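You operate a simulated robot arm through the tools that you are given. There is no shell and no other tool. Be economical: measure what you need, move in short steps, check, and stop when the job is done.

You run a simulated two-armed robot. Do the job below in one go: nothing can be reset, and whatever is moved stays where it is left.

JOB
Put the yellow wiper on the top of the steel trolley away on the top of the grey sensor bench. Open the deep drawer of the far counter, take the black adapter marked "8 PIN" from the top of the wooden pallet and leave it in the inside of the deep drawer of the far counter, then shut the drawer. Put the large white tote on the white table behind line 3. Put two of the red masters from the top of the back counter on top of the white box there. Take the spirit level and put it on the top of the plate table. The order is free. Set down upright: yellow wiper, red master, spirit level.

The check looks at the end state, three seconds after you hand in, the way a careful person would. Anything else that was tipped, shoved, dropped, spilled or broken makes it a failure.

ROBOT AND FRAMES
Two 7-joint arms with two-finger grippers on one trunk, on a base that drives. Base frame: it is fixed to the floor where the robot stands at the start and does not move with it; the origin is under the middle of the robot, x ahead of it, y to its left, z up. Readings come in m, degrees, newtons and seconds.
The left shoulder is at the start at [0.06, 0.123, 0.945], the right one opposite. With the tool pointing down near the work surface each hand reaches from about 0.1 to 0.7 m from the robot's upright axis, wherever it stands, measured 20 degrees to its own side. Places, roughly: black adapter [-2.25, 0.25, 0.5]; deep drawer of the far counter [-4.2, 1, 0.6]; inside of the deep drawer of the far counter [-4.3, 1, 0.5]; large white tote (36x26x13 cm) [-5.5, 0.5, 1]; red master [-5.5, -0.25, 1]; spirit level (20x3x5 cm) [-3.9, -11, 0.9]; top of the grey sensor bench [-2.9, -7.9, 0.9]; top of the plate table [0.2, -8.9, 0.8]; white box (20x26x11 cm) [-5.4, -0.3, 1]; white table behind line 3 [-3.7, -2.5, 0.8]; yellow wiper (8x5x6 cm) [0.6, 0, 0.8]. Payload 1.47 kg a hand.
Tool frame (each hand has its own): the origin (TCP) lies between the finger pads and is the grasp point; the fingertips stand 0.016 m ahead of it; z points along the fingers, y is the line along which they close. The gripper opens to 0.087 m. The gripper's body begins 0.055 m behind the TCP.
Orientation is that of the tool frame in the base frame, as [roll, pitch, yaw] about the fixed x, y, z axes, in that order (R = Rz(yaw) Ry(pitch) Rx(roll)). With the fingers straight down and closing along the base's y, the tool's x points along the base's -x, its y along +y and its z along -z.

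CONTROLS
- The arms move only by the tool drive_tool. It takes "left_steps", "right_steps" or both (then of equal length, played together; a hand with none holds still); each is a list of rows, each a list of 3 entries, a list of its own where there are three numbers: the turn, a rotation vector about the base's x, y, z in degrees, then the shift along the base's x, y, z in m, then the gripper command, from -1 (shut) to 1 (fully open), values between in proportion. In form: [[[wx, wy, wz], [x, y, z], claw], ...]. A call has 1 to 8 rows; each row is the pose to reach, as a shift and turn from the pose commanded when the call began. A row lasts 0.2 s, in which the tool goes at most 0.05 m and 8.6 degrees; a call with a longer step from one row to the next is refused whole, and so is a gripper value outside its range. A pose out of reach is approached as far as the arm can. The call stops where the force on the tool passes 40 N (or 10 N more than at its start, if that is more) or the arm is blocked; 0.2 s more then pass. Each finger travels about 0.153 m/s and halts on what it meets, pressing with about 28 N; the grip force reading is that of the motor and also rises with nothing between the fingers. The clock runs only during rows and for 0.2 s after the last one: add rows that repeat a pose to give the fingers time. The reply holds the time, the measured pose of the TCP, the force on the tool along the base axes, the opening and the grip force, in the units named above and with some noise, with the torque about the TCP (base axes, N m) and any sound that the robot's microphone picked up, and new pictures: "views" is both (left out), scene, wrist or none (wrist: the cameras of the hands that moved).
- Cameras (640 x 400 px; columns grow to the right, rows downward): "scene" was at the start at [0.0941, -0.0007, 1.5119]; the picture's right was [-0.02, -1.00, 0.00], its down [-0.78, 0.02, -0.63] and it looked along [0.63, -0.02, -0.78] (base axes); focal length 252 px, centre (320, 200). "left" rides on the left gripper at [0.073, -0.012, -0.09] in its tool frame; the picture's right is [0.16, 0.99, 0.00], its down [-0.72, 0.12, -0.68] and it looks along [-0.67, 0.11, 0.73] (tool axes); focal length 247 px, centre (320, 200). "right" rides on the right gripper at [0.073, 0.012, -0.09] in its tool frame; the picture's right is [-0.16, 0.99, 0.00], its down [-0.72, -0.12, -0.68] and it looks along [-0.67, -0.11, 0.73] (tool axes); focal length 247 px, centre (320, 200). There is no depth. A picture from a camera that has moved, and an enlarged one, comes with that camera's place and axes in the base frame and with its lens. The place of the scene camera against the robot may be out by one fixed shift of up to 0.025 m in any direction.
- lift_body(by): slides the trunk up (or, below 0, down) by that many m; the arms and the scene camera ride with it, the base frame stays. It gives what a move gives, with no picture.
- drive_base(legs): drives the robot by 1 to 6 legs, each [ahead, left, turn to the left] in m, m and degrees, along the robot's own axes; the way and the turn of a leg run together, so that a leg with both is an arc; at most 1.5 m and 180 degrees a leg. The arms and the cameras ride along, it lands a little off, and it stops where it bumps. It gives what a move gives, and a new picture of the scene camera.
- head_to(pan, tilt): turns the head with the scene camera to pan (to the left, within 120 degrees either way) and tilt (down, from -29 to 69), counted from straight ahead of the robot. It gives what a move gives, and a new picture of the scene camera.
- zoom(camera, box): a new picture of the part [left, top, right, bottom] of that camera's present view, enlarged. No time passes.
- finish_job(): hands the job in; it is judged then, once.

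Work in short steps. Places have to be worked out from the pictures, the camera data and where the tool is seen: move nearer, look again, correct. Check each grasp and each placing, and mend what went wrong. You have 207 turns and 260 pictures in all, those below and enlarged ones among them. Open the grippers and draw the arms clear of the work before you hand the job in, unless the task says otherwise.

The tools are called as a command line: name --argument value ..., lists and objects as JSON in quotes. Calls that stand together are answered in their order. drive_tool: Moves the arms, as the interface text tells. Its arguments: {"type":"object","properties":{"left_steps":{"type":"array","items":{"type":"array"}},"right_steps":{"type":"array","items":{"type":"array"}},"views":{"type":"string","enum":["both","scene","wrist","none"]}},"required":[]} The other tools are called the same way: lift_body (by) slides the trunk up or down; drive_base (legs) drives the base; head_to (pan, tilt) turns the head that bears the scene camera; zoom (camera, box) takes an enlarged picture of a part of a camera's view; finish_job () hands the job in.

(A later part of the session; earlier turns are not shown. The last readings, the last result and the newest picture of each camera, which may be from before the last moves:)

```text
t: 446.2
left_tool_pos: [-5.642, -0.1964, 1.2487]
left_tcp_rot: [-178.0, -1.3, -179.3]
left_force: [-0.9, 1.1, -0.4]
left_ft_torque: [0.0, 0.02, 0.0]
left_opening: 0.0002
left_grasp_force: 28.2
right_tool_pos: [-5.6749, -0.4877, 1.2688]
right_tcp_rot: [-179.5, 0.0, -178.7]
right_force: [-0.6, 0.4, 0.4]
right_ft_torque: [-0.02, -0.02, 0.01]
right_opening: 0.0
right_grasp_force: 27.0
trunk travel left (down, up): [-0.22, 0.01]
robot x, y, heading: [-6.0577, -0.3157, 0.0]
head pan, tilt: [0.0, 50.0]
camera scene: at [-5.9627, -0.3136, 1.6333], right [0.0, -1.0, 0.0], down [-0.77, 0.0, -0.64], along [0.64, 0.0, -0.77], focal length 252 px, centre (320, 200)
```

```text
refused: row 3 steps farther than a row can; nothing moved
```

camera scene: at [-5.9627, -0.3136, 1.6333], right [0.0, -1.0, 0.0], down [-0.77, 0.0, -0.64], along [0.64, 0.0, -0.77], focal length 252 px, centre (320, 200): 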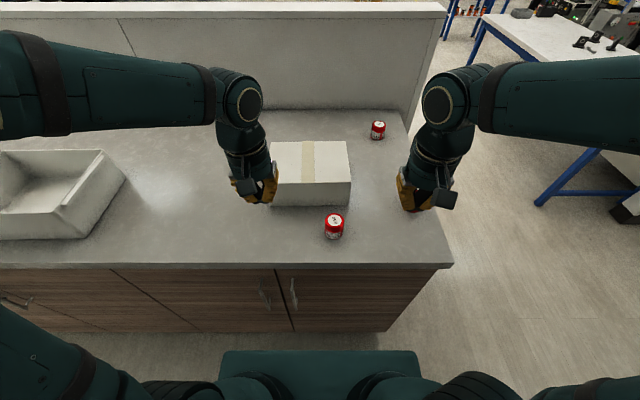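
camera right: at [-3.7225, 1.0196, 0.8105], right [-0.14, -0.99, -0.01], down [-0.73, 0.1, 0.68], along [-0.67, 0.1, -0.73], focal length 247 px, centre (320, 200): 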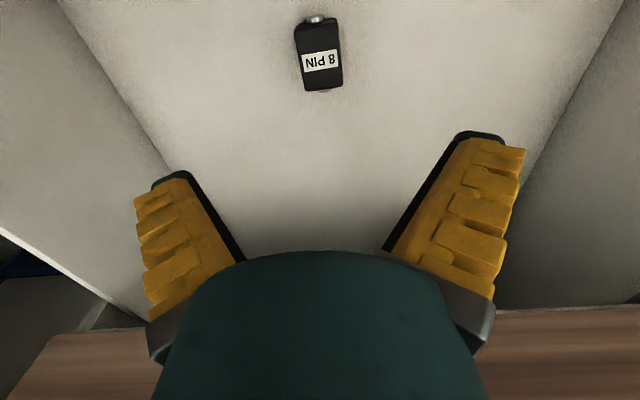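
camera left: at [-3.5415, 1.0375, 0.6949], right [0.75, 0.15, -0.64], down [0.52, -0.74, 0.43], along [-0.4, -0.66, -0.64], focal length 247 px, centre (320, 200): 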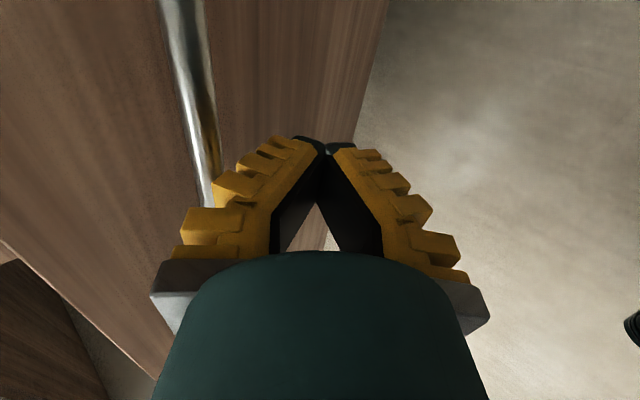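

drive_tool --right_steps '[[[0, 0, 0], [0.03, 0.03, -0.01], 1], [[0, 0, 0], [0.06, 0.06, -0.02], 1], [[0, 0, 0], [0.085, 0.095, -0.03], 1], [[0, 0, 0], [0.11, 0.13, -0.04], 1], [[0, 0, 0], [0.115, 0.136, -0.05], 1]]' --left_steps '[[[0, 0, 0], [-0.02, 0.03, 0], -1], [[0, 0, 0], [-0.04, 0.06, 0], -1], [[0, 0, 0], [-0.06, 0.09, 0], -1], [[0, 0, 0], [-0.08, 0.12, 0], -1], [[0, 0, 0], [-0.08, 0.15, 0], -1]]'

```text
t: 447.4
left_tool_pos: [-5.7232, -0.0467, 1.2483]
left_tcp_rot: [-178.0, -1.3, -179.3]
left_force: [0.0, 0.6, 0.3]
left_ft_torque: [-0.05, -0.03, -0.01]
left_opening: 0.0
left_grasp_force: 27.9
right_tool_pos: [-5.5603, -0.3541, 1.2161]
right_tcp_rot: [-179.5, 0.1, -178.9]
right_force: [0.4, -0.6, -0.4]
right_ft_torque: [-0.01, -0.01, 0.02]
right_opening: 0.087
right_grasp_force: 0.0
trunk travel left (down, up): [-0.22, 0.01]
robot x, y, heading: [-6.0592, -0.3157, 0.2]
head pan, tilt: [0.0, 50.0]
camera scene: at [-5.9622, -0.3136, 1.6332], right [0.0, -1.0, 0.0], down [-0.77, 0.0, -0.64], along [0.64, 0.0, -0.77], focal length 252 px, centre (320, 200)
camera right: at [-5.6336, -0.3432, 1.3068], right [0.14, 0.99, -0.01], down [0.73, -0.09, 0.68], along [0.67, -0.1, -0.73], focal length 247 px, centre (320, 200)
camera left: at [-5.7939, -0.0552, 1.341], right [-0.17, 0.98, -0.03], down [0.74, 0.15, 0.66], along [0.65, 0.09, -0.75], focal length 247 px, centre (320, 200)
```

scene: 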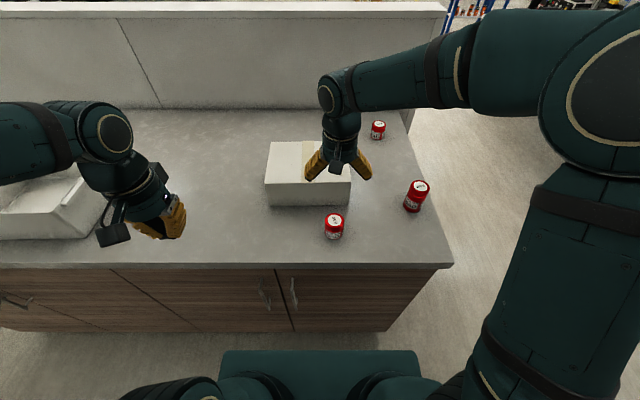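
right: 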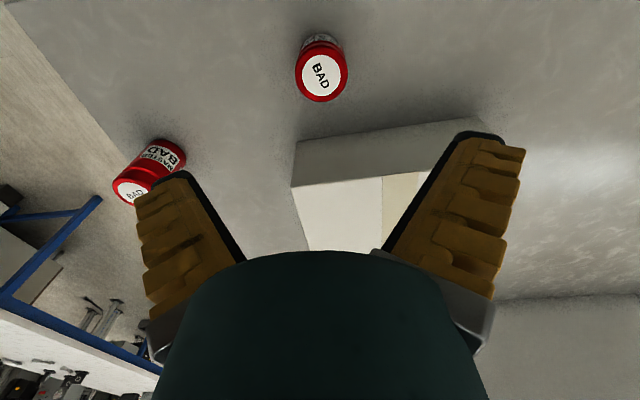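
left: 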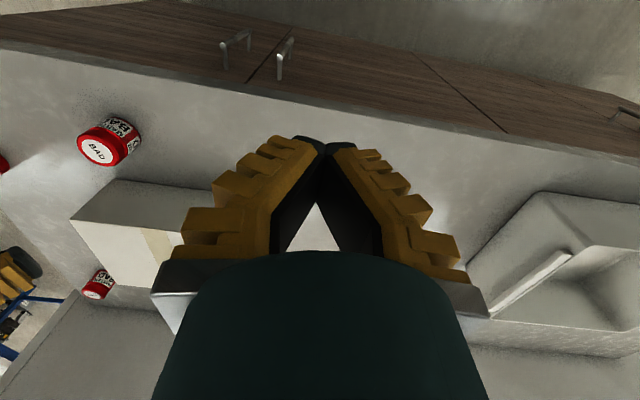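

Triangulated: front master top at [-5.571, -0.353, 1.083], about 5 cm wide. I descend over it.

drive_tool --right_steps '[[[0, 0, 0], [-0.011, 0.001, -0.04], 1], [[0, 0, 0], [-0.011, 0.001, -0.08], 1], [[0, 0, 0], [-0.011, 0.001, -0.11], 1], [[0, 0, 0], [-0.011, 0.001, -0.11], 1]]' --views "wrist"

```text
t: 448.4
left_tool_pos: [-5.7226, -0.0463, 1.2492]
left_tcp_rot: [-178.1, -1.3, -179.2]
left_force: [0.0, -1.0, -0.1]
left_ft_torque: [0.01, -0.02, -0.01]
left_opening: 0.0001
left_grasp_force: 27.9
right_tool_pos: [-5.5726, -0.3526, 1.1082]
right_tcp_rot: [-179.4, 0.1, -178.7]
right_force: [-0.7, -0.2, -0.3]
right_ft_torque: [-0.01, 0.0, 0.02]
right_opening: 0.0872
right_grasp_force: 0.1
trunk travel left (down, up): [-0.22, 0.01]
robot x, y, heading: [-6.0589, -0.3128, -0.0]
head pan, tilt: [0.0, 50.0]
camera right: at [-5.646, -0.3412, 1.1982], right [0.14, 0.99, -0.01], down [0.73, -0.09, 0.68], along [0.67, -0.1, -0.73], focal length 247 px, centre (320, 200)
```

right: 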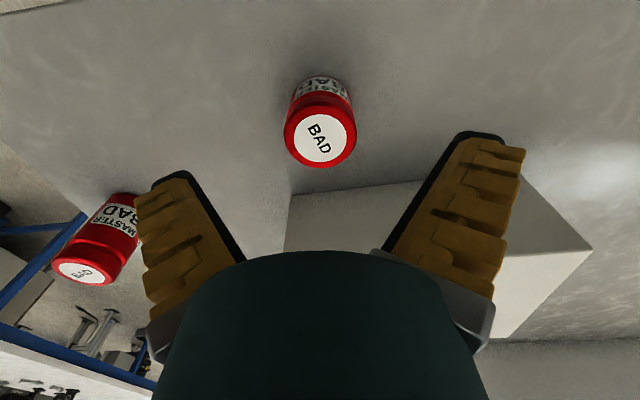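

drive_tool --right_steps '[[[0, 0, 0], [0, 0, -0.02], 1], [[0, 0, 0], [0, 0, -0.03], 1], [[0, 0, 0], [0, 0, -0.03], 1]]' --views "wrist"

```text
t: 449.2
left_tool_pos: [-5.7245, -0.0467, 1.2484]
left_tcp_rot: [-178.0, -1.4, -179.2]
left_force: [0.5, 0.3, 0.3]
left_ft_torque: [-0.02, 0.01, -0.03]
left_opening: 0.0
left_grasp_force: 27.9
right_tool_pos: [-5.5702, -0.3517, 1.077]
right_tcp_rot: [-179.5, 0.0, -178.9]
right_force: [0.5, 0.5, -0.2]
right_ft_torque: [-0.03, -0.02, 0.02]
right_opening: 0.0868
right_grasp_force: 0.1
trunk travel left (down, up): [-0.22, 0.01]
robot x, y, heading: [-6.0593, -0.3147, -0.2]
head pan, tilt: [0.0, 50.0]
camera right: at [-5.6441, -0.3402, 1.1677], right [0.14, 0.99, -0.01], down [0.73, -0.09, 0.68], along [0.67, -0.1, -0.73], focal length 247 px, centre (320, 200)
```

right: 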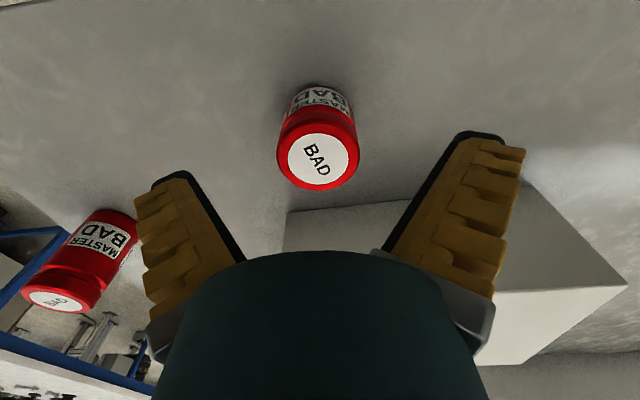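

Lid width scaling gives top z ≈ 1.05, x ≈ -5.565. I lower 5 cm more and close.

drive_tool --right_steps '[[[0, 0, 0], [0.005, 0, -0.02], 1], [[0, 0, 0], [0.005, 0, -0.035], 1], [[0, 0, 0], [0.005, 0, -0.05], 1], [[0, 0, 0], [0.005, 0, -0.05], 0.3], [[0, 0, 0], [0.005, 0, -0.05], -0.3], [[0, 0, 0], [0.005, 0, -0.05], -1], [[0, 0, 0], [0.005, 0, -0.05], -1]]' --views "wrist"

```text
t: 450.8
left_tool_pos: [-5.7242, -0.0467, 1.248]
left_tcp_rot: [-178.0, -1.2, -179.2]
left_force: [-0.7, -0.3, -0.3]
left_ft_torque: [0.01, -0.02, -0.01]
left_opening: 0.0
left_grasp_force: 27.8
right_tool_pos: [-5.5673, -0.3481, 1.0276]
right_tcp_rot: [-179.5, 0.0, -178.7]
right_force: [-0.6, 0.4, -0.1]
right_ft_torque: [0.01, 0.01, 0.04]
right_opening: 0.0517
right_grasp_force: 28.5
trunk travel left (down, up): [-0.22, 0.01]
robot x, y, heading: [-6.0595, -0.3114, 0.1]
head pan, tilt: [0.0, 50.0]
camera right: at [-5.6393, -0.3373, 1.1176], right [0.14, 0.99, -0.01], down [0.73, -0.09, 0.68], along [0.67, -0.1, -0.73], focal length 247 px, centre (320, 200)
```

right: 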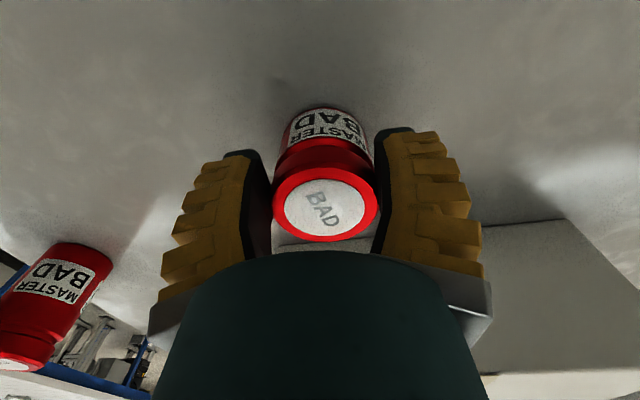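

Gripped (52 mm). I lift it and carry it over the box's left front part (box top spans x -5.44…-5.25, y -0.41…-0.15, z ≈ 1.095).

drive_tool --right_steps '[[[0, 0, 0], [0, 0, 0.04], -1], [[0, 0, 0], [0, 0, 0.08], -1], [[0, 0, 0], [0, 0, 0.12], -1], [[0, 0, 0], [0, 0, 0.155], -1], [[0, 0, 0], [0.035, 0.027, 0.165], -1], [[0, 0, 0], [0.07, 0.053, 0.165], -1], [[0, 0, 0], [0.105, 0.08, 0.165], -1], [[0, 0, 0], [0.14, 0.106, 0.165], -1]]' --views "none"

drive_tool --right_steps '[[[0, 0, 0], [0.03, 0.022, 0], -1], [[0, 0, 0], [0.03, 0.022, 0], -1]]'

zoom --camera "scene" --box '[240, 110, 400, 230]'

```text
t: 452.6
left_tool_pos: [-5.7211, -0.0458, 1.248]
left_tcp_rot: [-178.0, -1.3, -179.2]
left_force: [0.5, -0.6, -0.7]
left_ft_torque: [-0.03, -0.02, -0.02]
left_opening: 0.0
left_grasp_force: 28.4
right_tool_pos: [-5.4274, -0.2467, 1.1932]
right_tcp_rot: [-179.4, -0.1, -178.7]
right_force: [0.1, 0.5, -1.9]
right_ft_torque: [-0.02, 0.05, 0.01]
right_opening: 0.052
right_grasp_force: 27.9
trunk travel left (down, up): [-0.22, 0.01]
robot x, y, heading: [-6.0549, -0.3112, -0.2]
head pan, tilt: [0.0, 50.0]
```

```text
t: 453.2
left_tool_pos: [-5.7252, -0.048, 1.2486]
left_tcp_rot: [-178.1, -1.2, -179.2]
left_force: [-0.4, -0.6, 0.2]
left_ft_torque: [0.0, -0.03, -0.02]
left_opening: 0.0001
left_grasp_force: 27.9
right_tool_pos: [-5.3994, -0.227, 1.1941]
right_tcp_rot: [-179.5, 0.0, -178.7]
right_force: [-1.1, -0.7, -2.2]
right_ft_torque: [-0.01, -0.01, -0.01]
right_opening: 0.0518
right_grasp_force: 28.5
trunk travel left (down, up): [-0.22, 0.01]
robot x, y, heading: [-6.0559, -0.3159, 0.1]
head pan, tilt: [0.0, 50.0]
camera scene: at [-5.9646, -0.3154, 1.6334], right [0.0, -1.0, 0.0], down [-0.77, 0.0, -0.64], along [0.64, 0.0, -0.77], focal length 252 px, centre (320, 200)
camera right: at [-5.4721, -0.2149, 1.2848], right [0.14, 0.99, -0.01], down [0.73, -0.09, 0.68], along [0.67, -0.1, -0.73], focal length 247 px, centre (320, 200)
```

scene: 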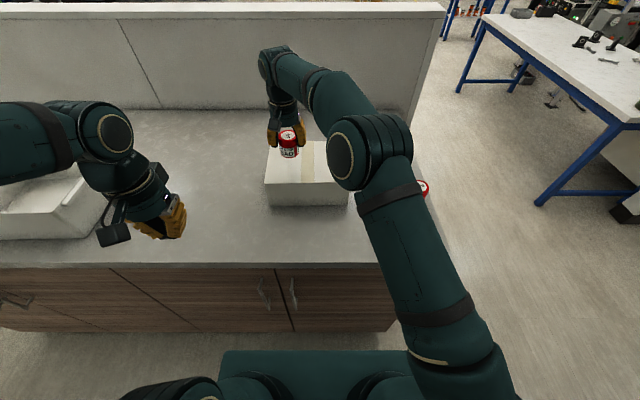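
right: 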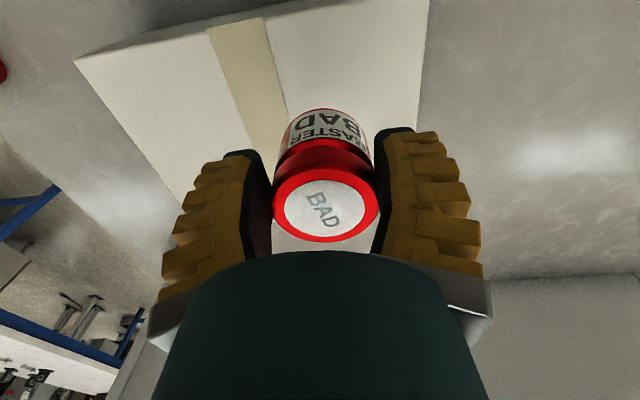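

```text
3.33 times, centred on (320, 170) of scene
camera zoom: at [-5.9646, -0.3154, 1.6334], right [0.0, -1.0, 0.0], down [-0.77, 0.0, -0.64], along [0.64, 0.0, -0.77], focal length 840 px, centre (320, 300)
```

zoom: 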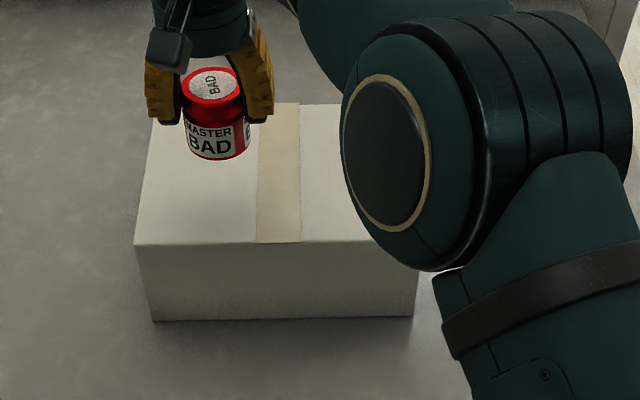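

Well over the box. I lower to contact in small steps.

drive_tool --right_steps '[[[0, 0, 0], [0, 0, -0.025], -1], [[0, 0, 0], [0, 0, -0.04], -1], [[0, 0, 0], [0, 0, -0.047], -1], [[0, 0, 0], [0, 0, -0.053], -1], [[0, 0, 0], [0, 0, -0.058], -1]]' --views "wrist"

zoom --camera "scene" --box '[240, 110, 400, 230]'

```text
t: 454.4
left_tool_pos: [-5.7247, -0.0479, 1.2482]
left_tcp_rot: [-178.2, -1.3, -179.2]
left_force: [-0.4, 0.7, 0.5]
left_ft_torque: [0.02, -0.01, 0.01]
left_opening: 0.0
left_grasp_force: 27.7
right_tool_pos: [-5.3955, -0.2237, 1.1362]
right_tcp_rot: [-179.7, 0.2, -178.9]
right_force: [-0.5, -1.2, 8.6]
right_ft_torque: [-0.09, -0.34, -0.06]
right_opening: 0.052
right_grasp_force: 28.2
trunk travel left (down, up): [-0.22, 0.01]
robot x, y, heading: [-6.0609, -0.3173, 0.0]
head pan, tilt: [0.0, 50.0]
camera right: at [-5.4702, -0.2128, 1.227], right [0.14, 0.99, -0.01], down [0.72, -0.1, 0.68], along [0.68, -0.1, -0.73], focal length 247 px, centre (320, 200)
```

right: 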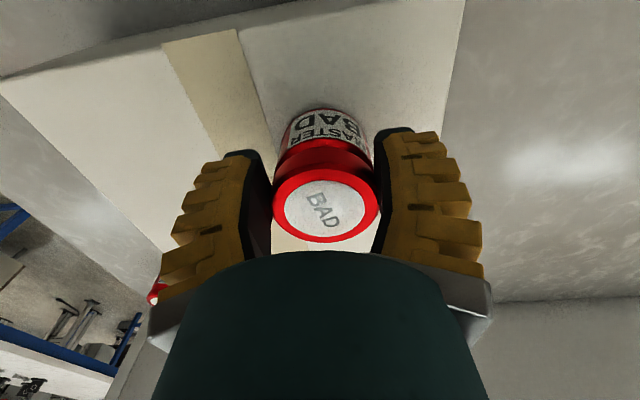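

```text
3.33 times, centred on (320, 170) of scene
camera zoom: at [-5.9635, -0.3138, 1.6335], right [0.0, -1.0, 0.0], down [-0.77, 0.0, -0.64], along [0.64, 0.0, -0.77], focal length 840 px, centre (320, 300)
```

zoom: 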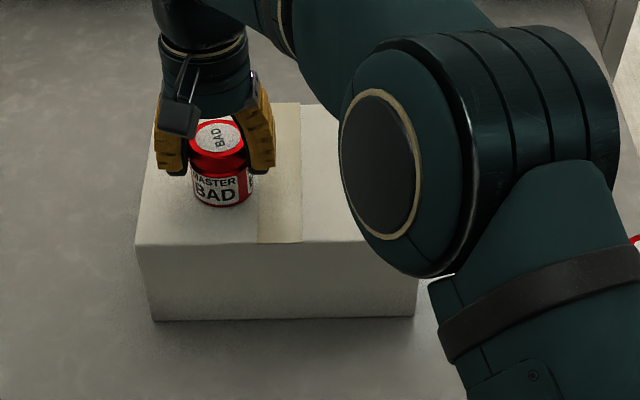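

Contact at 8.6 N, with the master standing on the box. I open and rise.

drive_tool --right_steps '[[[0, 0, 0], [0, 0, 0.001], 0.5], [[0, 0, 0], [0, 0, 0.001], 1], [[0, 0, 0], [0, 0, 0.001], 1], [[0, 0, 0], [0, 0, 0.03], 1], [[0, 0, 0], [0, 0, 0.07], 1], [[0, 0, 0], [-0.01, -0.02, 0.105], 1], [[0, 0, 0], [-0.03, -0.05, 0.13], 1], [[0, 0, 0], [-0.05, -0.09, 0.14], 1]]'

```text
t: 456.2
left_tool_pos: [-5.7232, -0.0485, 1.2477]
left_tcp_rot: [-178.2, -1.3, -179.2]
left_force: [-0.9, -0.1, -0.5]
left_ft_torque: [0.03, 0.03, 0.03]
left_opening: 0.0
left_grasp_force: 28.3
right_tool_pos: [-5.4498, -0.3161, 1.277]
right_tcp_rot: [-179.6, -0.1, -178.6]
right_force: [0.0, -0.8, -0.5]
right_ft_torque: [0.03, 0.0, 0.01]
right_opening: 0.0868
right_grasp_force: 0.0
trunk travel left (down, up): [-0.22, 0.01]
robot x, y, heading: [-6.0589, -0.3125, 0.1]
head pan, tilt: [0.0, 50.0]
camera scene: at [-5.9634, -0.3155, 1.6333], right [0.0, -1.0, 0.0], down [-0.77, 0.0, -0.64], along [0.64, 0.0, -0.77], focal length 252 px, centre (320, 200)
camera right: at [-5.5221, -0.3046, 1.3677], right [0.14, 0.99, -0.01], down [0.73, -0.09, 0.68], along [0.67, -0.1, -0.73], focal length 247 px, centre (320, 200)
```

scene: 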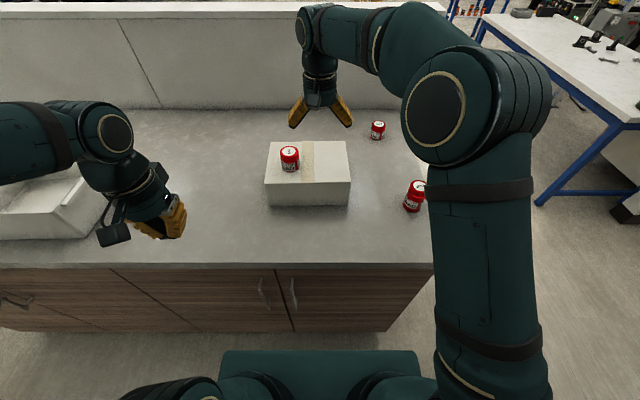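
right: 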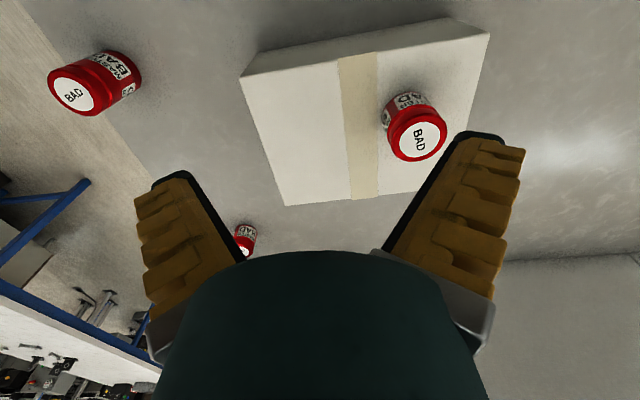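

First master stands on the box. The right-hand master is at about [-5.457, -0.603]; I move over it.

drive_tool --right_steps '[[[0, 0, 0], [-0.001, -0.048, 0], 1], [[0, 0, 0], [-0.002, -0.096, 0], 1], [[0, 0, 0], [-0.003, -0.144, 0], 1], [[0, 0, 0], [-0.004, -0.192, 0], 1], [[0, 0, 0], [-0.006, -0.24, -0.01], 1], [[0, 0, 0], [-0.007, -0.287, -0.02], 1], [[0, 0, 0], [-0.007, -0.287, -0.06], 1], [[0, 0, 0], [-0.007, -0.287, -0.08], 1]]'

```text
t: 458.0
left_tool_pos: [-5.7237, -0.0475, 1.2481]
left_tcp_rot: [-178.2, -1.4, -179.2]
left_force: [0.3, 0.1, -0.6]
left_ft_torque: [-0.03, -0.01, 0.01]
left_opening: 0.0
left_grasp_force: 27.5
right_tool_pos: [-5.4519, -0.6017, 1.1927]
right_tcp_rot: [-179.6, 0.0, -178.8]
right_force: [0.6, -0.1, -0.9]
right_ft_torque: [0.02, -0.01, -0.01]
right_opening: 0.087
right_grasp_force: 0.1
trunk travel left (down, up): [-0.22, 0.01]
robot x, y, heading: [-6.0551, -0.3158, 0.1]
head pan, tilt: [0.0, 50.0]
camera scene: at [-5.9623, -0.3143, 1.6332], right [0.0, -1.0, 0.0], down [-0.77, 0.0, -0.64], along [0.64, 0.0, -0.77], focal length 252 px, centre (320, 200)
camera right: at [-5.5261, -0.5899, 1.2836], right [0.14, 0.99, -0.01], down [0.73, -0.09, 0.68], along [0.67, -0.1, -0.73], focal length 247 px, centre (320, 200)
```

scene: 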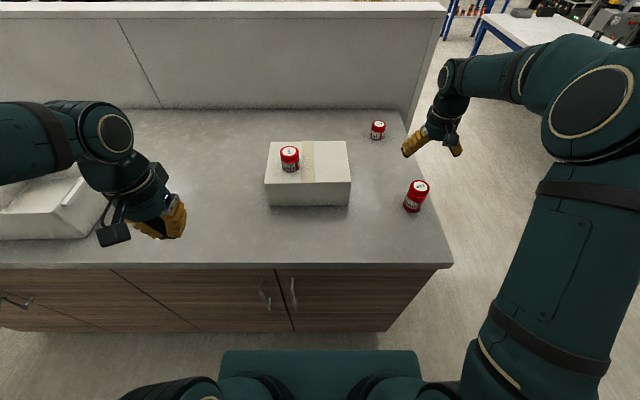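
right: 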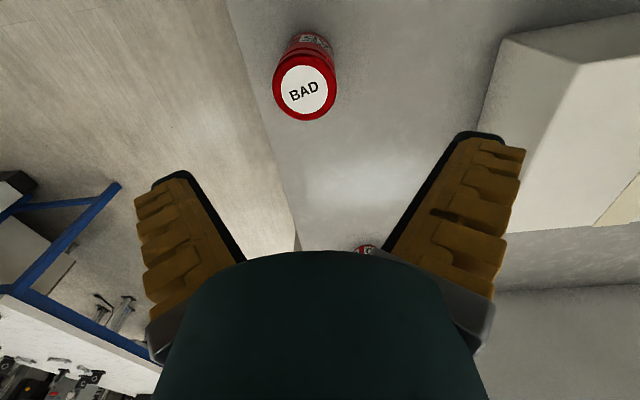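

Lid seen at about [-5.463, -0.612, 1.09]. I correct and descend.

drive_tool --right_steps '[[[0, 0, 0], [-0.011, -0.01, -0.03], 1], [[0, 0, 0], [-0.011, -0.01, -0.06], 1], [[0, 0, 0], [-0.011, -0.01, -0.085], 1], [[0, 0, 0], [-0.011, -0.01, -0.085], 1]]' --views "wrist"

```text
t: 459.0
left_tool_pos: [-5.7236, -0.0467, 1.2484]
left_tcp_rot: [-178.0, -1.3, -179.1]
left_force: [-0.6, -1.2, -0.6]
left_ft_torque: [0.01, 0.01, -0.01]
left_opening: 0.0
left_grasp_force: 27.8
right_tool_pos: [-5.4641, -0.61, 1.1086]
right_tcp_rot: [-179.5, 0.0, -178.8]
right_force: [-0.1, 0.2, 0.6]
right_ft_torque: [-0.05, -0.02, 0.01]
right_opening: 0.0871
right_grasp_force: 0.0
trunk travel left (down, up): [-0.22, 0.01]
robot x, y, heading: [-6.056, -0.3154, -0.4]
head pan, tilt: [0.0, 50.0]
camera right: at [-5.5378, -0.5985, 1.1983], right [0.14, 0.99, -0.01], down [0.73, -0.09, 0.68], along [0.67, -0.1, -0.73], focal length 247 px, centre (320, 200)
```

right: 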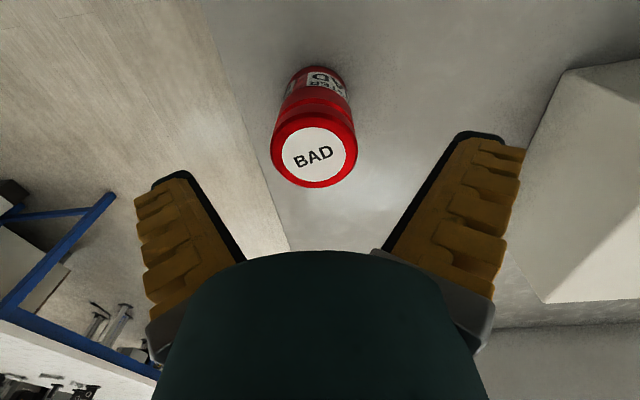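

drive_tool --right_steps '[[[0, 0, 0], [0.006, -0.004, -0.03], 1], [[0, 0, 0], [0.006, -0.004, -0.055], 1], [[0, 0, 0], [0.006, -0.004, -0.073], 1], [[0, 0, 0], [0.006, -0.004, -0.073], 0.3], [[0, 0, 0], [0.006, -0.004, -0.073], -0.3], [[0, 0, 0], [0.006, -0.004, -0.073], -1], [[0, 0, 0], [0.006, -0.004, -0.073], -1]]' --views "wrist"

```text
t: 460.6
left_tool_pos: [-5.722, -0.0473, 1.2492]
left_tcp_rot: [-178.1, -1.2, -179.2]
left_force: [0.4, 0.1, 0.5]
left_ft_torque: [0.02, 0.03, -0.02]
left_opening: 0.0
left_grasp_force: 27.6
right_tool_pos: [-5.4578, -0.6154, 1.0369]
right_tcp_rot: [-179.5, 0.0, -178.6]
right_force: [-0.2, 1.1, 0.8]
right_ft_torque: [0.01, -0.04, -0.03]
right_opening: 0.0601
right_grasp_force: 28.0
trunk travel left (down, up): [-0.22, 0.01]
robot x, y, heading: [-6.0569, -0.3151, -0.5]
head pan, tilt: [0.0, 50.0]
camera right: at [-5.5326, -0.6038, 1.1262], right [0.14, 0.99, -0.01], down [0.73, -0.09, 0.68], along [0.67, -0.1, -0.73], focal length 247 px, centre (320, 200)
```

right: 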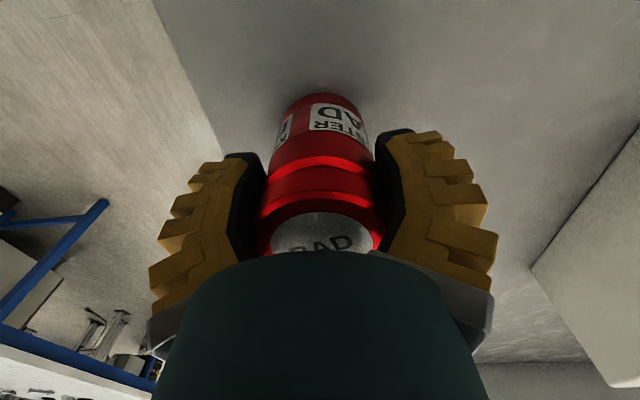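

Gripped at 60 mm. I lift and bring it over the box's right part, at about [-5.395, -0.345].

drive_tool --right_steps '[[[0, 0, 0], [0, 0, 0.045], -1], [[0, 0, 0], [0, 0, 0.09], -1], [[0, 0, 0], [0, 0, 0.135], -1], [[0, 0, 0], [0, 0, 0.175], -1], [[0, 0, 0], [0.011, 0.045, 0.18], -1], [[0, 0, 0], [0.021, 0.09, 0.18], -1], [[0, 0, 0], [0.032, 0.135, 0.18], -1], [[0, 0, 0], [0.042, 0.18, 0.18], -1]]' --views "none"

drive_tool --right_steps '[[[0, 0, 0], [0.011, 0.045, 0], -1], [[0, 0, 0], [0.021, 0.09, 0], -1], [[0, 0, 0], [0.021, 0.09, 0], -1]]'

```text
t: 462.4
left_tool_pos: [-5.7223, -0.0453, 1.2483]
left_tcp_rot: [-178.1, -1.2, -179.3]
left_force: [-0.2, 0.4, 0.0]
left_ft_torque: [-0.02, 0.04, 0.0]
left_opening: 0.0001
left_grasp_force: 28.4
right_tool_pos: [-5.4147, -0.4322, 1.2176]
right_tcp_rot: [-179.4, 0.0, -178.8]
right_force: [0.5, 1.2, -2.8]
right_ft_torque: [-0.01, 0.02, 0.05]
right_opening: 0.06
right_grasp_force: 27.6
trunk travel left (down, up): [-0.22, 0.01]
robot x, y, heading: [-6.0589, -0.3134, 0.2]
head pan, tilt: [0.0, 50.0]
```

```text
t: 463.2
left_tool_pos: [-5.7223, -0.0485, 1.248]
left_tcp_rot: [-178.1, -1.3, -179.3]
left_force: [-0.6, 0.5, 0.5]
left_ft_torque: [0.01, 0.01, -0.03]
left_opening: 0.0
left_grasp_force: 27.8
right_tool_pos: [-5.3962, -0.3457, 1.2159]
right_tcp_rot: [-179.5, 0.0, -178.8]
right_force: [-0.6, 0.7, -3.5]
right_ft_torque: [0.01, 0.01, 0.0]
right_opening: 0.06
right_grasp_force: 28.2
trunk travel left (down, up): [-0.22, 0.01]
robot x, y, heading: [-6.0595, -0.3178, -0.0]
head pan, tilt: [0.0, 50.0]
camera scene: at [-5.9623, -0.3146, 1.6333], right [0.0, -1.0, 0.0], down [-0.77, 0.0, -0.64], along [0.64, 0.0, -0.77], focal length 252 px, centre (320, 200)
camera right: at [-5.4707, -0.3338, 1.3065], right [0.14, 0.99, -0.01], down [0.73, -0.1, 0.68], along [0.67, -0.1, -0.73], focal length 247 px, centre (320, 200)
```

scene: 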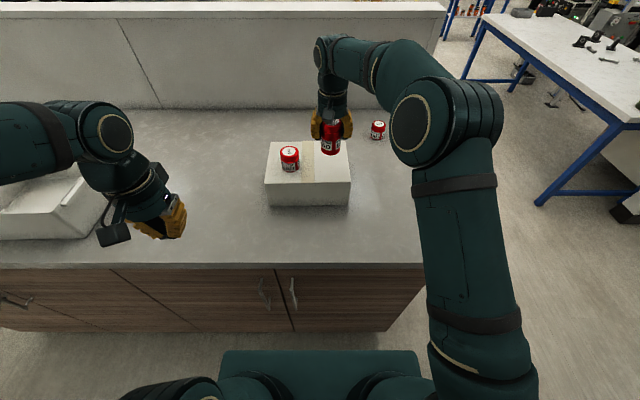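
right: 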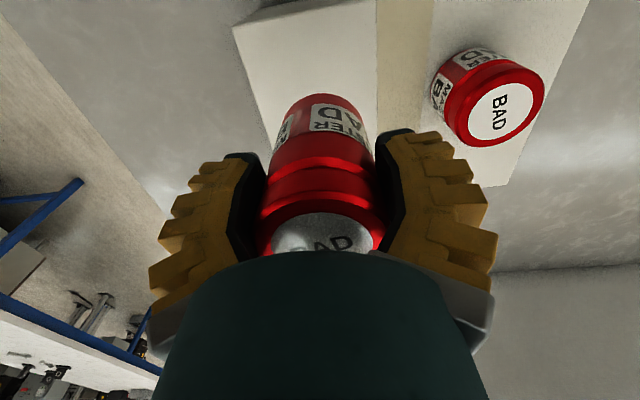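

drive_tool --right_steps '[[[0, 0, 0], [0, 0, -0.03], -1], [[0, 0, 0], [0, 0, -0.055], -1], [[0, 0, 0], [0, 0, -0.062], -1], [[0, 0, 0], [0, 0, -0.068], -1], [[0, 0, 0], [0, 0, -0.073], -1]]' --views "wrist"

```text
t: 464.4
left_tool_pos: [-5.7244, -0.0477, 1.2488]
left_tcp_rot: [-178.0, -1.3, -179.2]
left_force: [0.4, 0.0, 0.4]
left_ft_torque: [-0.01, -0.01, 0.01]
left_opening: 0.0001
left_grasp_force: 27.9
right_tool_pos: [-5.395, -0.343, 1.1455]
right_tcp_rot: [-179.5, 0.2, -178.8]
right_force: [1.3, -0.7, 6.9]
right_ft_torque: [-0.08, 0.15, 0.02]
right_opening: 0.0597
right_grasp_force: 27.5
trunk travel left (down, up): [-0.22, 0.01]
robot x, y, heading: [-6.0615, -0.3146, 0.0]
head pan, tilt: [0.0, 50.0]
camera right: at [-5.469, -0.3323, 1.2346], right [0.14, 0.99, -0.01], down [0.72, -0.1, 0.68], along [0.68, -0.1, -0.73], focal length 247 px, centre (320, 200)
```

right: 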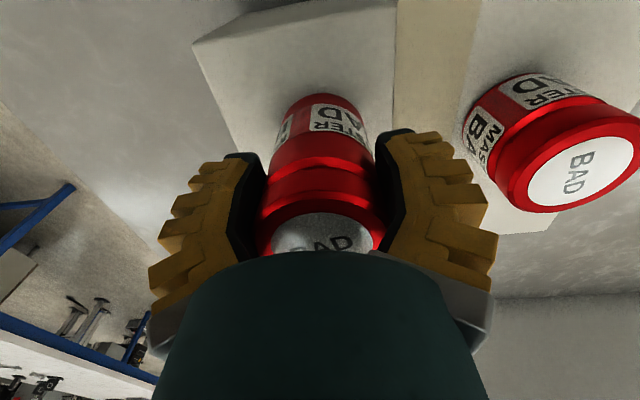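

Contact at 7 N. I open gently and rise straight up, then move right.

drive_tool --right_steps '[[[0, 0, 0], [0, 0, 0.001], 0.6], [[0, 0, 0], [0, 0, 0.001], 0.8], [[0, 0, 0], [0, 0, 0.001], 0.8], [[0, 0, 0], [0, 0, 0.04], 0.8], [[0, 0, 0], [0, 0, 0.085], 0.8], [[0, 0, 0], [0, 0, 0.13], 0.8], [[0, 0, 0], [-0.03, -0.03, 0.145], 0], [[0, 0, 0], [-0.06, -0.06, 0.145], -1]]'

zoom --camera "scene" --box '[240, 110, 400, 230]'

```text
t: 466.2
left_tool_pos: [-5.7231, -0.0478, 1.2491]
left_tcp_rot: [-178.1, -1.3, -179.2]
left_force: [-0.5, -0.6, 0.2]
left_ft_torque: [0.01, -0.01, 0.01]
left_opening: 0.0
left_grasp_force: 27.7
right_tool_pos: [-5.4544, -0.4078, 1.2902]
right_tcp_rot: [-179.6, 0.0, -178.7]
right_force: [0.8, -0.8, 0.3]
right_ft_torque: [0.01, 0.02, 0.06]
right_opening: 0.0
right_grasp_force: 28.0
trunk travel left (down, up): [-0.22, 0.01]
robot x, y, heading: [-6.0576, -0.3165, 0.1]
head pan, tilt: [0.0, 50.0]
camera scene: at [-5.963, -0.3145, 1.6333], right [0.0, -1.0, 0.0], down [-0.77, 0.0, -0.64], along [0.64, 0.0, -0.77], focal length 252 px, centre (320, 200)
camera right: at [-5.5292, -0.3963, 1.3805], right [0.14, 0.99, -0.01], down [0.73, -0.09, 0.68], along [0.67, -0.1, -0.73], focal length 247 px, centre (320, 200)
```

scene: 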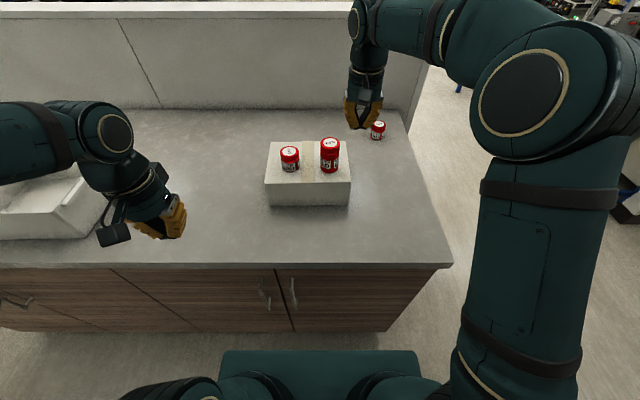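
right: 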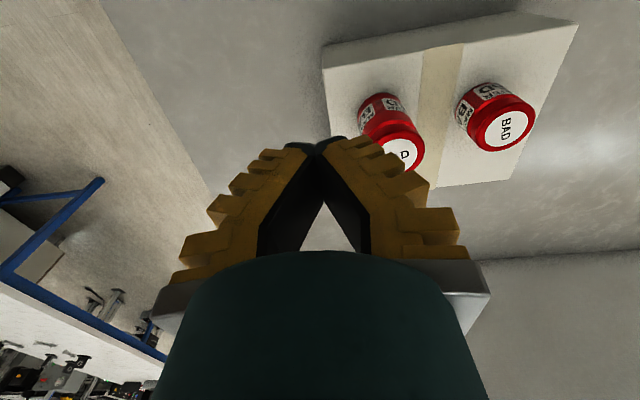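

```text
3.33 times, centred on (320, 170) of scene
camera zoom: at [-5.963, -0.3145, 1.6333], right [0.0, -1.0, 0.0], down [-0.77, 0.0, -0.64], along [0.64, 0.0, -0.77], focal length 840 px, centre (320, 300)
```

zoom: 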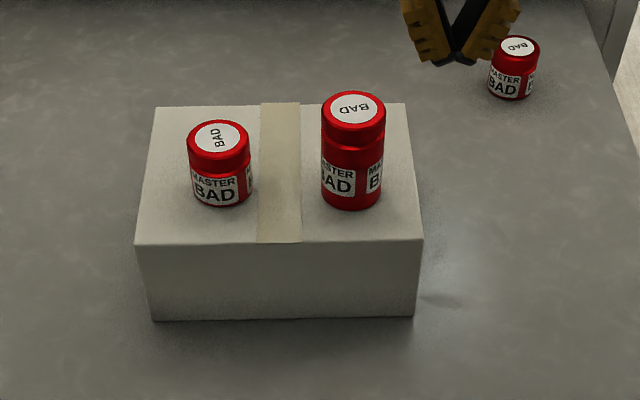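

Both masters stand on the box. I retract the right hand and slide left to the tote.

drive_tool --right_steps '[[[0, 0, 0], [-0.045, -0.01, 0], -1], [[0, 0, 0], [-0.09, -0.02, 0], -1], [[0, 0, 0], [-0.135, -0.03, 0], -1], [[0, 0, 0], [-0.18, -0.04, 0], -1], [[0, 0, 0], [-0.22, -0.05, 0], -1]]' --views "none"

drive_base --legs '[[-0.1, 0.77, 0]]'

```text
t: 467.4
left_tool_pos: [-5.7241, -0.0482, 1.2477]
left_tcp_rot: [-178.0, -1.3, -179.2]
left_force: [-1.7, 0.5, -0.2]
left_ft_torque: [0.05, -0.01, 0.01]
left_opening: 0.0
left_grasp_force: 27.4
right_tool_pos: [-5.6772, -0.4562, 1.289]
right_tcp_rot: [-179.5, 0.1, -178.8]
right_force: [-0.9, -0.1, 0.2]
right_ft_torque: [0.02, -0.01, -0.01]
right_opening: 0.0001
right_grasp_force: 28.7
trunk travel left (down, up): [-0.22, 0.01]
robot x, y, heading: [-6.0589, -0.3147, 0.0]
head pan, tilt: [0.0, 50.0]
```

```text
t: 474.5
left_tool_pos: [-5.8313, 0.722, 1.2485]
left_tcp_rot: [-178.1, -1.3, -178.4]
left_force: [-0.2, -0.1, 0.8]
left_ft_torque: [0.02, 0.01, 0.0]
left_opening: 0.0
left_grasp_force: 27.9
right_tool_pos: [-5.778, 0.312, 1.2877]
right_tcp_rot: [-179.5, 0.0, -177.9]
right_force: [-0.4, 0.3, -1.0]
right_ft_torque: [-0.01, 0.04, 0.0]
right_opening: 0.0
right_grasp_force: 28.0
trunk travel left (down, up): [-0.22, 0.01]
robot x, y, heading: [-6.1614, 0.4507, 0.7]
head pan, tilt: [0.0, 50.0]
camera scene: at [-6.067, 0.4517, 1.6333], right [0.02, -1.0, 0.0], down [-0.77, -0.01, -0.64], along [0.64, 0.01, -0.77], focal length 252 px, centre (320, 200)
```

scene: 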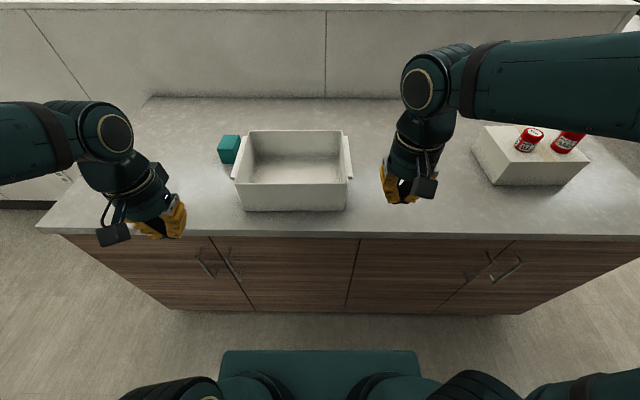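

zoom --camera "scene" --box '[200, 110, 380, 230]'

```text
3.33 times, centred on (290, 170) of scene
camera zoom: at [-6.067, 0.4517, 1.6333], right [0.02, -1.0, 0.0], down [-0.77, -0.01, -0.64], along [0.64, 0.01, -0.77], focal length 840 px, centre (420, 300)
```

zoom: 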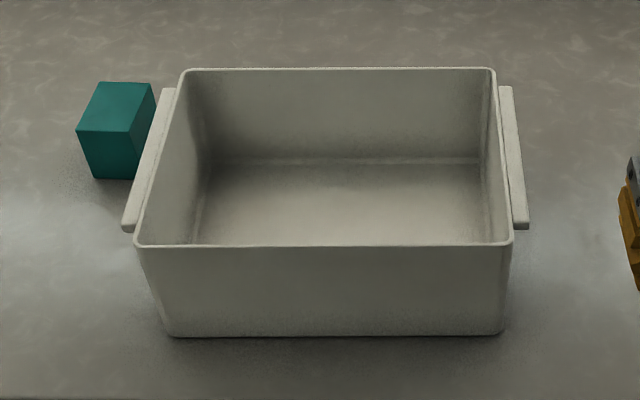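

The tote lies lengthwise along y: rim x -5.575…-5.324, y 0.38…0.705, with handle ledges outside; a teal cube stands near its back-left corner. I centre the robot on it and move nearer.

drive_base --legs '[[0.11, 0.09, -0.7]]'

drive_tool --left_steps '[[[2, 0, 0], [0.01, 0, 0], 0], [[2, 1.3, 0], [0.03, -0.01, 0], 0.5], [[2, 1.3, 0], [0.05, -0.02, 0], 1]]' --right_steps '[[[0, 0, 0], [0.01, 0, 0], 0], [[0, 0, 0], [0.03, -0.01, 0], 0.5], [[0, 0, 0], [0.05, -0.02, 0], 1]]'

```text
t: 476.0
left_tool_pos: [-5.7214, 0.8079, 1.2492]
left_tcp_rot: [-178.0, -1.3, -179.1]
left_force: [0.5, 0.0, -0.8]
left_ft_torque: [-0.03, 0.03, 0.01]
left_opening: 0.0
left_grasp_force: 28.2
right_tool_pos: [-5.6719, 0.3984, 1.2883]
right_tcp_rot: [-179.4, 0.0, -178.6]
right_force: [1.5, 0.2, 0.1]
right_ft_torque: [-0.05, 0.01, -0.01]
right_opening: 0.0002
right_grasp_force: 27.9
trunk travel left (down, up): [-0.22, 0.01]
robot x, y, heading: [-6.0561, 0.5342, 0.3]
head pan, tilt: [0.0, 50.0]
camera scene: at [-5.9598, 0.5405, 1.6332], right [0.0, -1.0, 0.0], down [-0.77, 0.0, -0.64], along [0.64, 0.0, -0.77], focal length 252 px, centre (320, 200)
```

scene: 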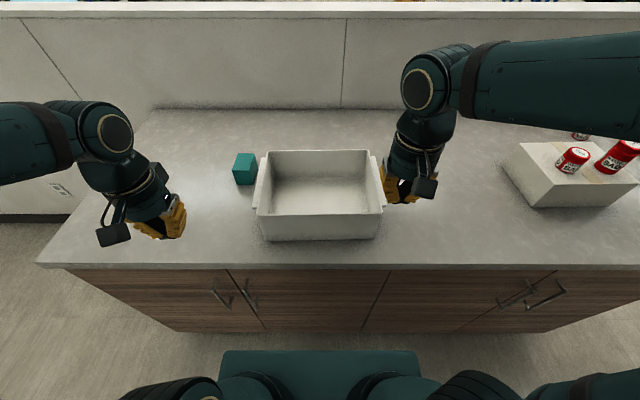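

```text
t: 476.8
left_tool_pos: [-5.6706, 0.7895, 1.2484]
left_tcp_rot: [179.9, -2.6, -179.0]
left_force: [0.1, 0.7, -0.8]
left_ft_torque: [-0.01, 0.01, 0.0]
left_opening: 0.087
left_grasp_force: 0.1
right_tool_pos: [-5.6223, 0.3765, 1.2862]
right_tcp_rot: [-179.5, 0.0, -178.6]
right_force: [0.4, -0.3, -0.2]
right_ft_torque: [0.02, 0.04, 0.02]
right_opening: 0.0872
right_grasp_force: 0.1
trunk travel left (down, up): [-0.22, 0.01]
robot x, y, heading: [-6.0598, 0.5383, 0.2]
head pan, tilt: [0.0, 50.0]
camera scene: at [-5.9594, 0.5394, 1.6332], right [0.0, -1.0, 0.0], down [-0.77, 0.0, -0.64], along [0.64, 0.0, -0.77], focal length 252 px, centre (320, 200)
camera right: at [-5.6959, 0.387, 1.3766], right [0.13, 0.99, -0.01], down [0.73, -0.09, 0.68], along [0.67, -0.1, -0.73], focal length 247 px, centre (320, 200)
camera left: at [-5.7397, 0.7763, 1.3414], right [-0.18, 0.98, 0.01], down [0.75, 0.13, 0.65], along [0.64, 0.12, -0.76], focal length 247 px, centre (320, 200)
```

scene: 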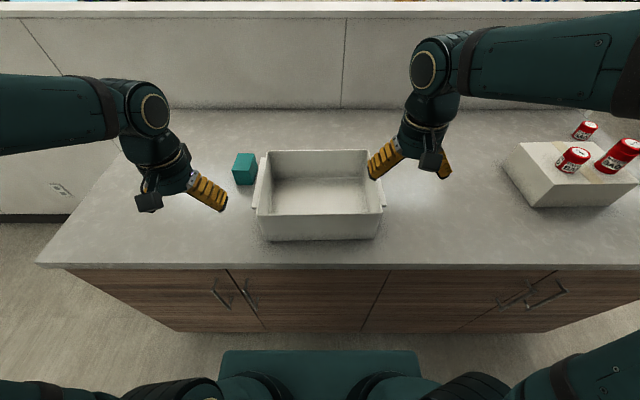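
right: 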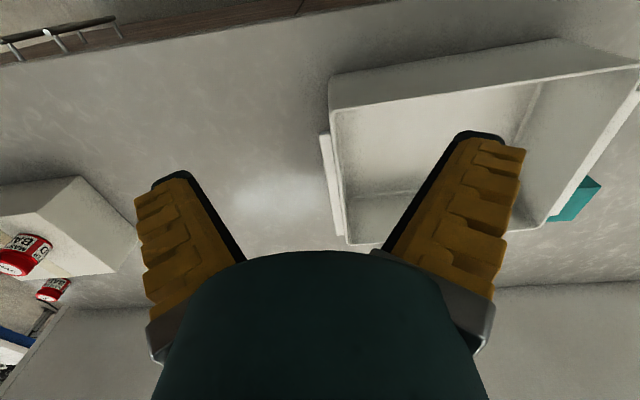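
left: 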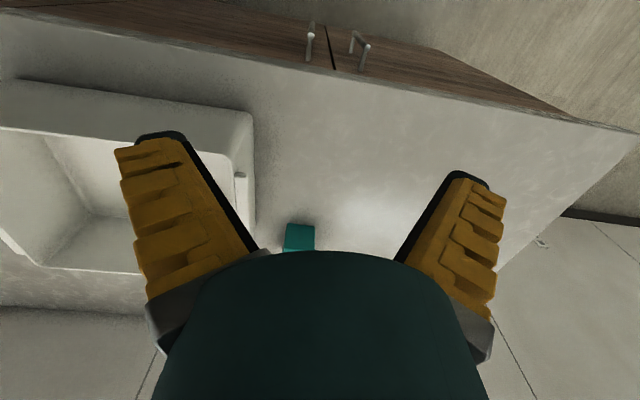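

Both wrist views agree: right handle at y ≈ 0.374, left at y ≈ 0.716, centre x ≈ -5.455. I bring both hands above them.

drive_tool --left_steps '[[[0, -1.3, 0], [0.04, -0.014, 0], 1], [[0, -2.6, 0], [0.08, -0.028, 0], 1], [[0, -2.6, 0], [0.12, -0.042, -0.02], 1], [[0, -2.6, 0], [0.16, -0.056, -0.04], 1], [[0, -2.6, 0], [0.2, -0.07, -0.055], 1], [[0, -2.6, 0], [0.215, -0.075, -0.07], 1], [[0, -2.6, 0], [0.215, -0.075, -0.07], 1]]' --right_steps '[[[0, 0, 0], [0.03, 0, -0.02], 1], [[0, 0, 0], [0.06, 0, -0.04], 1], [[0, 0, 0], [0.09, 0, -0.06], 1], [[0, 0, 0], [0.12, -0.002, -0.08], 1], [[0, 0, 0], [0.15, -0.003, -0.1], 1], [[0, 0, 0], [0.167, -0.003, -0.11], 1], [[0, 0, 0], [0.167, -0.003, -0.11], 1]]'

```text
t: 478.4
left_tool_pos: [-5.4565, 0.7104, 1.1768]
left_tcp_rot: [180.0, 0.1, -179.0]
left_force: [-0.7, 0.5, -0.5]
left_ft_torque: [0.04, -0.02, 0.0]
left_opening: 0.087
left_grasp_force: 0.1
right_tool_pos: [-5.4553, 0.3757, 1.1807]
right_tcp_rot: [-179.5, 0.2, -178.6]
right_force: [0.2, 0.0, 0.0]
right_ft_torque: [-0.02, -0.03, -0.02]
right_opening: 0.0873
right_grasp_force: 0.1
trunk travel left (down, up): [-0.22, 0.01]
robot x, y, heading: [-6.0549, 0.5389, 0.2]
head pan, tilt: [0.0, 50.0]
camera scene: at [-5.9614, 0.5399, 1.6334], right [0.0, -1.0, 0.0], down [-0.77, 0.0, -0.64], along [0.64, 0.0, -0.77], focal length 252 px, centre (320, 200)
camera right: at [-5.5291, 0.3868, 1.2702], right [0.13, 0.99, -0.01], down [0.73, -0.09, 0.68], along [0.67, -0.1, -0.73], focal length 247 px, centre (320, 200)
camera left: at [-5.5299, 0.6992, 1.2678], right [-0.17, 0.98, 0.0], down [0.72, 0.13, 0.68], along [0.67, 0.12, -0.73], focal length 247 px, centre (320, 200)
```

scene: 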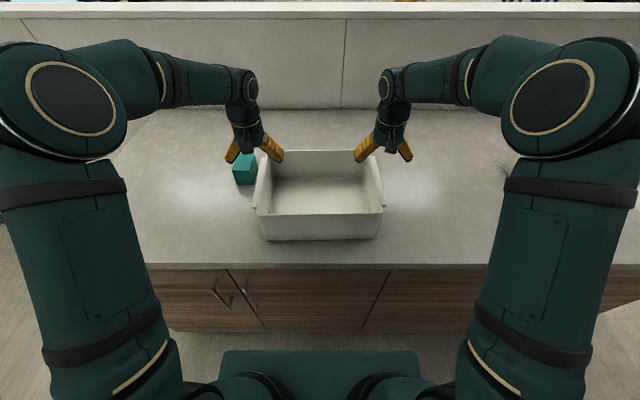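
right: 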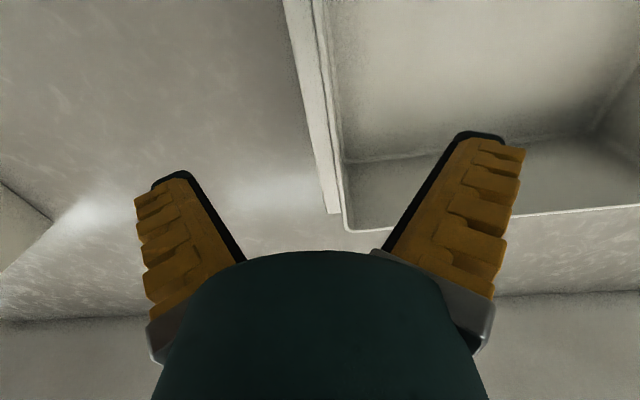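
left: 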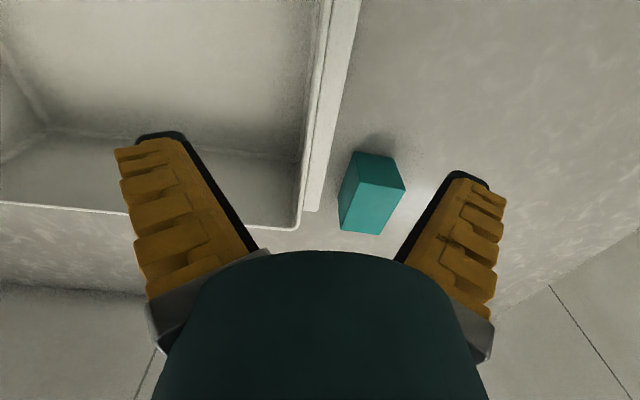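

Both handles are centred between the open fingers, the cube clear by 8 cm. I lower both hands 8 cm.

drive_tool --left_steps '[[[0, 0, 0], [0, 0, -0.03], 1], [[0, 0, 0], [0, 0, -0.06], 1], [[0, 0, 0], [0, 0, -0.08], 1], [[0, 0, 0], [0, 0, -0.08], 1]]' --right_steps '[[[0, 0, 0], [0, 0, -0.03], 1], [[0, 0, 0], [0, 0, -0.06], 1], [[0, 0, 0], [0, 0, -0.084], 1], [[0, 0, 0], [0, 0, -0.084], 1]]' --views "wrist"

```text
t: 479.4
left_tool_pos: [-5.456, 0.7111, 1.097]
left_tcp_rot: [180.0, 0.1, -179.0]
left_force: [-0.7, -0.8, -0.2]
left_ft_torque: [0.0, 0.0, 0.01]
left_opening: 0.0869
left_grasp_force: 0.0
right_tool_pos: [-5.4578, 0.3742, 1.0951]
right_tcp_rot: [-179.5, 0.0, -178.7]
right_force: [-0.1, 1.0, -0.4]
right_ft_torque: [-0.04, -0.03, 0.03]
right_opening: 0.087
right_grasp_force: 0.2
trunk travel left (down, up): [-0.22, 0.01]
robot x, y, heading: [-6.0526, 0.5401, 0.1]
head pan, tilt: [0.0, 50.0]
camera right: at [-5.5313, 0.3865, 1.1854], right [0.13, 0.99, -0.01], down [0.73, -0.09, 0.68], along [0.67, -0.1, -0.73], focal length 247 px, centre (320, 200)
camera left: at [-5.5288, 0.6989, 1.1882], right [-0.17, 0.98, 0.0], down [0.72, 0.13, 0.68], along [0.67, 0.12, -0.73], focal length 247 px, centre (320, 200)
```

right: 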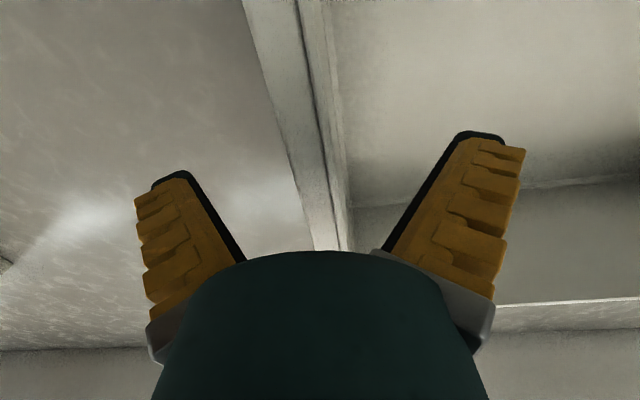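
left: 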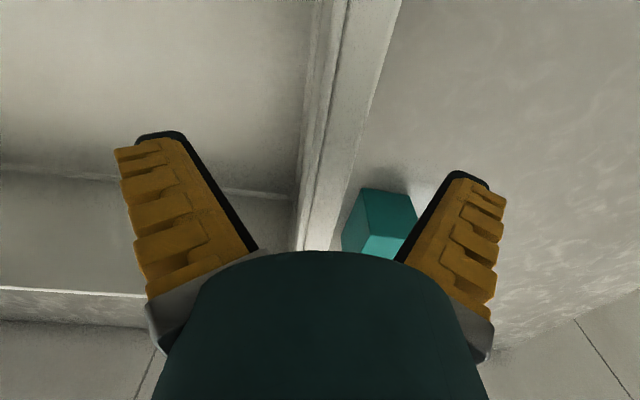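

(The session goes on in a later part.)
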